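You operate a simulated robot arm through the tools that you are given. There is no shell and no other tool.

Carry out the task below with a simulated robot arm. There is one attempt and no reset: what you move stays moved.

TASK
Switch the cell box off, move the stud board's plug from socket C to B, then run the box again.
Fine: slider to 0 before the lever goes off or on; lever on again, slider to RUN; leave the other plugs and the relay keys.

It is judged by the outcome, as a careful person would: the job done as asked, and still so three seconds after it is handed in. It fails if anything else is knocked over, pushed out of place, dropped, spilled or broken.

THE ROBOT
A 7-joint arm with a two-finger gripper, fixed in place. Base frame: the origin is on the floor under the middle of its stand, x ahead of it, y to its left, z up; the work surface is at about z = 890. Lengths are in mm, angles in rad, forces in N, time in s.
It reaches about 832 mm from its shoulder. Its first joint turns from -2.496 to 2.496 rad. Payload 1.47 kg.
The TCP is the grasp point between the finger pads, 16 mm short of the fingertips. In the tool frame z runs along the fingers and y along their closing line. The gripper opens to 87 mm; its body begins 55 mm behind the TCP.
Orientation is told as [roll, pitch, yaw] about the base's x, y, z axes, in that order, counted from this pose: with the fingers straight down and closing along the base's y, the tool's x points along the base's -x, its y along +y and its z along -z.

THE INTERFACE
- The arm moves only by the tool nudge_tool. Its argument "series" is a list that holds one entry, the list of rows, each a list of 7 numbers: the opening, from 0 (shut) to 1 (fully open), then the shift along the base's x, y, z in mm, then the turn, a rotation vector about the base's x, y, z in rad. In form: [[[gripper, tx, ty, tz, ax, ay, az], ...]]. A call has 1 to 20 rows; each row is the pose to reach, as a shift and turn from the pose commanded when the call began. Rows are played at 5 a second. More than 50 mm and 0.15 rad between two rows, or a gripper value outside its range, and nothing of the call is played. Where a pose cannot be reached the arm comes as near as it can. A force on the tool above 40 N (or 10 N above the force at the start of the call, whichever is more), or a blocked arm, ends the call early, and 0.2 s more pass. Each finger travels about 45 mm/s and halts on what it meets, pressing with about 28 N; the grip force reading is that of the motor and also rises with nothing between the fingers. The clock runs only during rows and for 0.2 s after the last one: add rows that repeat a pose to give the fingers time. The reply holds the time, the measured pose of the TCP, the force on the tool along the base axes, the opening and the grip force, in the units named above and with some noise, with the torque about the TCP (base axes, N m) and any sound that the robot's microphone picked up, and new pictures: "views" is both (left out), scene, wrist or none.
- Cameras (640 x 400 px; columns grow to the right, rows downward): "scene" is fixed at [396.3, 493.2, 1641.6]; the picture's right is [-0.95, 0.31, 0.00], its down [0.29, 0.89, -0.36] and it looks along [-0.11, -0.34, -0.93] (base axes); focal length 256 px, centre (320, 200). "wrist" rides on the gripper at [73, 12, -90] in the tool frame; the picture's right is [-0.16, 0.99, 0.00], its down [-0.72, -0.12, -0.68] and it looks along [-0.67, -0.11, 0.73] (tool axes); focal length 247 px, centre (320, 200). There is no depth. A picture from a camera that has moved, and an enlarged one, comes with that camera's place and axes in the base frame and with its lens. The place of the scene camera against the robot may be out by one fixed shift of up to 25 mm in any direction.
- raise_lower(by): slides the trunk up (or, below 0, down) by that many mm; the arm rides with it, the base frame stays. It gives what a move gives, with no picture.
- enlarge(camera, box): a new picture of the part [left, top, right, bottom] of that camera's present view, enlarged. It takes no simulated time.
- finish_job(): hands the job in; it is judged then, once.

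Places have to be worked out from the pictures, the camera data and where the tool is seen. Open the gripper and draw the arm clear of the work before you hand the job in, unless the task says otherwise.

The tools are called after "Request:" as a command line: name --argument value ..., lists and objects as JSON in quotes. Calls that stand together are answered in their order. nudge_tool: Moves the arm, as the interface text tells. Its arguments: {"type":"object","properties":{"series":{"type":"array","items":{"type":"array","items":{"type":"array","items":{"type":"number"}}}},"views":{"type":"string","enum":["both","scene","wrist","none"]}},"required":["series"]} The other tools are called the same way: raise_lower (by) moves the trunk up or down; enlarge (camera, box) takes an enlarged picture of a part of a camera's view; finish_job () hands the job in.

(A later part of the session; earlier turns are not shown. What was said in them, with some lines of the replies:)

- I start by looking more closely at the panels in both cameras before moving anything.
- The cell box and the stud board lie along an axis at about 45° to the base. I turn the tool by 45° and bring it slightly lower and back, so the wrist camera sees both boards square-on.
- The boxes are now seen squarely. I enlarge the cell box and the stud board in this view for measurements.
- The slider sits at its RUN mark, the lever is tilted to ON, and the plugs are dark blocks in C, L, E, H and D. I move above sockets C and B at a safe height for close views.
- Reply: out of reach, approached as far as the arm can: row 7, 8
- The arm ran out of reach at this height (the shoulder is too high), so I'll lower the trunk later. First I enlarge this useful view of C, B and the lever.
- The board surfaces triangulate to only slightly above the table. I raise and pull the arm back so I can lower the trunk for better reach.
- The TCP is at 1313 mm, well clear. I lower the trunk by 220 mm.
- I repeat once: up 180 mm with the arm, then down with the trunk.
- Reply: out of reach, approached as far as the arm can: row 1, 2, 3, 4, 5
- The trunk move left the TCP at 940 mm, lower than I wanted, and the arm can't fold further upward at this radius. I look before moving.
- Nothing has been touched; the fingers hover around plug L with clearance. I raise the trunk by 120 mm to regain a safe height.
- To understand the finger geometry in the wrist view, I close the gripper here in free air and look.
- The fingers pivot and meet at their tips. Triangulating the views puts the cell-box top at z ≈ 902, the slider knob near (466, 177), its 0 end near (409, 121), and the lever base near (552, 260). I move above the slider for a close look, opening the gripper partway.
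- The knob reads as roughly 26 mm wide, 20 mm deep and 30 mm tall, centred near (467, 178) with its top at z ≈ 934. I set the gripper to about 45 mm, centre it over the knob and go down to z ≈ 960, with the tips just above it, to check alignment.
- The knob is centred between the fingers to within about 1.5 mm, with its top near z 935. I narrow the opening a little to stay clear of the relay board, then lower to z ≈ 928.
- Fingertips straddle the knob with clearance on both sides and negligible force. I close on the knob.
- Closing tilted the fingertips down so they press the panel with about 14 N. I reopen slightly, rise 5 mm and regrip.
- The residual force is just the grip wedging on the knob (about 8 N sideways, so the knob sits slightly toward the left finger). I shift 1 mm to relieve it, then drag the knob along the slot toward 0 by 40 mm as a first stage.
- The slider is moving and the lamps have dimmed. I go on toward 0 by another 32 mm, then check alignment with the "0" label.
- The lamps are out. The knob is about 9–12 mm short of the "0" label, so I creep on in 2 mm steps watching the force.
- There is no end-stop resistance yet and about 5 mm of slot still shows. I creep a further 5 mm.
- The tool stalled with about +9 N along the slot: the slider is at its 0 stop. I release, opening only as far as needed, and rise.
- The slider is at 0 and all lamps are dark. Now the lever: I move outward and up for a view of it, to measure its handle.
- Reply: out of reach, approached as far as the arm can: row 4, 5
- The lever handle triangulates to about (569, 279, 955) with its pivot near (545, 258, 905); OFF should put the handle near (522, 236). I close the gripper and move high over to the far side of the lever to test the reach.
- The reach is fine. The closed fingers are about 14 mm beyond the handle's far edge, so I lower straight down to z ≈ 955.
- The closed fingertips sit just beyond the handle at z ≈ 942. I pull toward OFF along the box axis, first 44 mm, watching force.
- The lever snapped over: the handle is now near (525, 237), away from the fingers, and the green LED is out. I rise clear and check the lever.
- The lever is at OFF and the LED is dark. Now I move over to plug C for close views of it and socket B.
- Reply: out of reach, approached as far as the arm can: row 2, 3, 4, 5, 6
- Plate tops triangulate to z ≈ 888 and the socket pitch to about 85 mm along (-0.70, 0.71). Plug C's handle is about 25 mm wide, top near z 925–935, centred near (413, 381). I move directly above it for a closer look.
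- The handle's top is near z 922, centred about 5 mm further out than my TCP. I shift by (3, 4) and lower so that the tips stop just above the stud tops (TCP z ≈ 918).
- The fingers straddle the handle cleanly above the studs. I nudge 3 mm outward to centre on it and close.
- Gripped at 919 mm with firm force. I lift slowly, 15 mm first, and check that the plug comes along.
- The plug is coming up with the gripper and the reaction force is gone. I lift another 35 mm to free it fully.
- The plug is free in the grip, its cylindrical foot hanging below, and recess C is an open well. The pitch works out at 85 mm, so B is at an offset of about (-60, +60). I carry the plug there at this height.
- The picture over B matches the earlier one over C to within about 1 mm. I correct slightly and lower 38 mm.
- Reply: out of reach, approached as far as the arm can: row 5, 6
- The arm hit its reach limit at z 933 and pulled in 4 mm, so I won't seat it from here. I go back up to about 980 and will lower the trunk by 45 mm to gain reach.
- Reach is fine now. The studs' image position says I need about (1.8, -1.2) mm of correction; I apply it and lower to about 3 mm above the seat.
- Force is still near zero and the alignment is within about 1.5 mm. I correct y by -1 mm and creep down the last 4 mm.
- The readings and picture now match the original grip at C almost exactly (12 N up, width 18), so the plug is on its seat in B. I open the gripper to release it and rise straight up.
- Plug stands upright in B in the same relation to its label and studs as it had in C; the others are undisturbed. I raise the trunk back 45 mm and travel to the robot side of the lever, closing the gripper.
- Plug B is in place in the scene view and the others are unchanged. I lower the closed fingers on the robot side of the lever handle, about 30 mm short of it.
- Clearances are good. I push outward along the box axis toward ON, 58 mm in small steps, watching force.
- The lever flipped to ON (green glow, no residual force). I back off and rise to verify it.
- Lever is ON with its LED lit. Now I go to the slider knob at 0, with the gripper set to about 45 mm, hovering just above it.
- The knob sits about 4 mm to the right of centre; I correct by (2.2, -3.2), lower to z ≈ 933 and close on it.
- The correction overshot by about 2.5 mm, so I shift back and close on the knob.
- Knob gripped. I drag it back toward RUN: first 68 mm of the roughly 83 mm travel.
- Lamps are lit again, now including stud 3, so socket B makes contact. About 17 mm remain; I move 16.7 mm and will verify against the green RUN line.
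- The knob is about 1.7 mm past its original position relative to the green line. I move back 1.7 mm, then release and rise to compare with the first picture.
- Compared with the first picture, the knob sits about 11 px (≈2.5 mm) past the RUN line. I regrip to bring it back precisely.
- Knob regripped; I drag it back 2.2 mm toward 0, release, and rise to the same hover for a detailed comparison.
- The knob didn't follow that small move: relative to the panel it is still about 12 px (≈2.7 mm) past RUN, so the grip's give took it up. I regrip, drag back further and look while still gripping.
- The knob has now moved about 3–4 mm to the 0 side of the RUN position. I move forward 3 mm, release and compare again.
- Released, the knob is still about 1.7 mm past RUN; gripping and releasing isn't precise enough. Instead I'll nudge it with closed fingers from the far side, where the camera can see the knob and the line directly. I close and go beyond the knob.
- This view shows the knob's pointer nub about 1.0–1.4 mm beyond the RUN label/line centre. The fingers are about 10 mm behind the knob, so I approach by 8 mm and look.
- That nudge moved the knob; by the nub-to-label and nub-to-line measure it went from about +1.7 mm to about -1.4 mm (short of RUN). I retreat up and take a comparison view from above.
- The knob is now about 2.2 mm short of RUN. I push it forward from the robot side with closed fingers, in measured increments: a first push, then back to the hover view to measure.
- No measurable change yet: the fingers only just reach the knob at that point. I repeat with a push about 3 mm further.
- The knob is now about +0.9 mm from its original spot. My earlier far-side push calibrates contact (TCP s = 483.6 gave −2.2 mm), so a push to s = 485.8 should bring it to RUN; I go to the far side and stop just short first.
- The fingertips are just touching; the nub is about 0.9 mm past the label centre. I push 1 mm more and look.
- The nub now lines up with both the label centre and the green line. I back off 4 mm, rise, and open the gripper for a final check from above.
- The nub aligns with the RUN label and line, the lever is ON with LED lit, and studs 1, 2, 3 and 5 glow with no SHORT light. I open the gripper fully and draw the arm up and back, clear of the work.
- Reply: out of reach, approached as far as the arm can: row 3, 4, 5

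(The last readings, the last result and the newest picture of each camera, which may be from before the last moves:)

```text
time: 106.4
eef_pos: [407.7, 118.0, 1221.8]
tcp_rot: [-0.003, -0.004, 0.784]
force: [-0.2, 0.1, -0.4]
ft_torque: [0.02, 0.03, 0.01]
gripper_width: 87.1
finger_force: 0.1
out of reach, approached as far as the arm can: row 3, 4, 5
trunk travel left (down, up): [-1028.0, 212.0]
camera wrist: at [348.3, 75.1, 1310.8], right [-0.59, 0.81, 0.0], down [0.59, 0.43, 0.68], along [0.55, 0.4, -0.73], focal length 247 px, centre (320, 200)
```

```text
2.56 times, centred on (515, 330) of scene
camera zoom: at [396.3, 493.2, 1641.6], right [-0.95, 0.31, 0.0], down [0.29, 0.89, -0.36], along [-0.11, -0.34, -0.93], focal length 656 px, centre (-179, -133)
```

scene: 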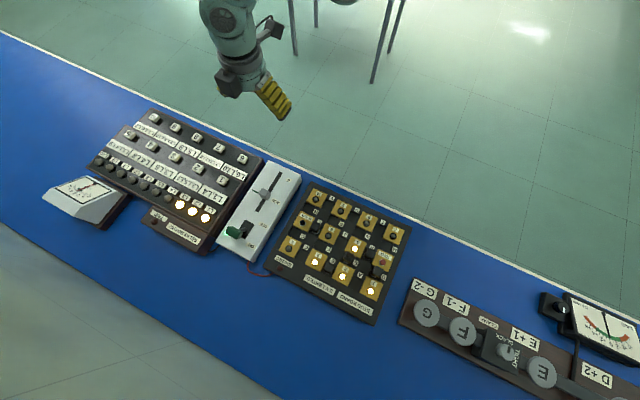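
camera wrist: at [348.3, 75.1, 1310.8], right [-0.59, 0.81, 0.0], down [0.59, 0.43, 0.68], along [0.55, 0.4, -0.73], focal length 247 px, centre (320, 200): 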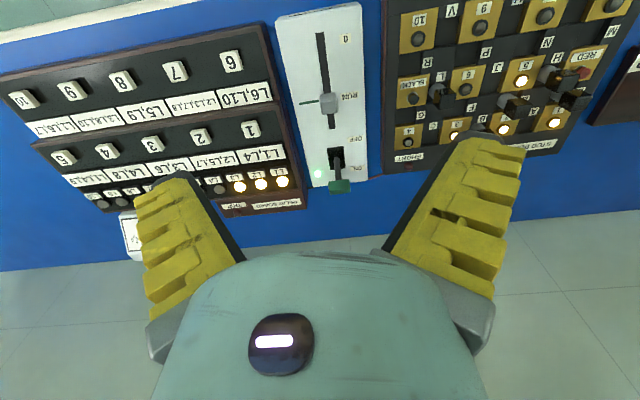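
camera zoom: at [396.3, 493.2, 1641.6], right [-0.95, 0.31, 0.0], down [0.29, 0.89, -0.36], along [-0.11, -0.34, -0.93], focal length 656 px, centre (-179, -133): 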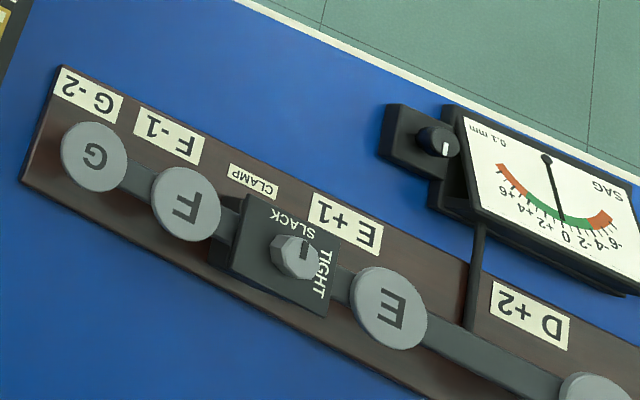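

The scene view of the cell box now matches the starting picture: slider on RUN, lever ON and LED lit. The plug is in B with stud 3 lit, C is empty, and the relay keys, other plugs and neighbouring devices are unchanged. The arm is clear and the gripper open, so I hand the job in.

Request:
finish_job

```text
The job is handed in.
```

The stud board's plug is now in socket B, and the cell box is running again with the lever ON and the slider at RUN. I handed the job in with the gripper open and the arm drawn clear.

- **Order:** I set the slider to 0 and turned the lever off. I then moved the plug, turned the lever on with the slider still at 0, and took the slider back to RUN.
- **Slider at RUN:** my first return overshot the mark by about 3 mm, so I nudged it back. It now lines up with the RUN label and the green line as it did at the start, to within about 1 mm. During that correction the slider moved a few millimetres around RUN while the box was live.
- **Plug in B:** it seated at the same height and position as it had in C, and the stud 3 lamp now lights. The SHORT and TRIP lights are off.
- **Everything else:** the other plugs, the relay keys and the neighbouring devices look unchanged in the final views.
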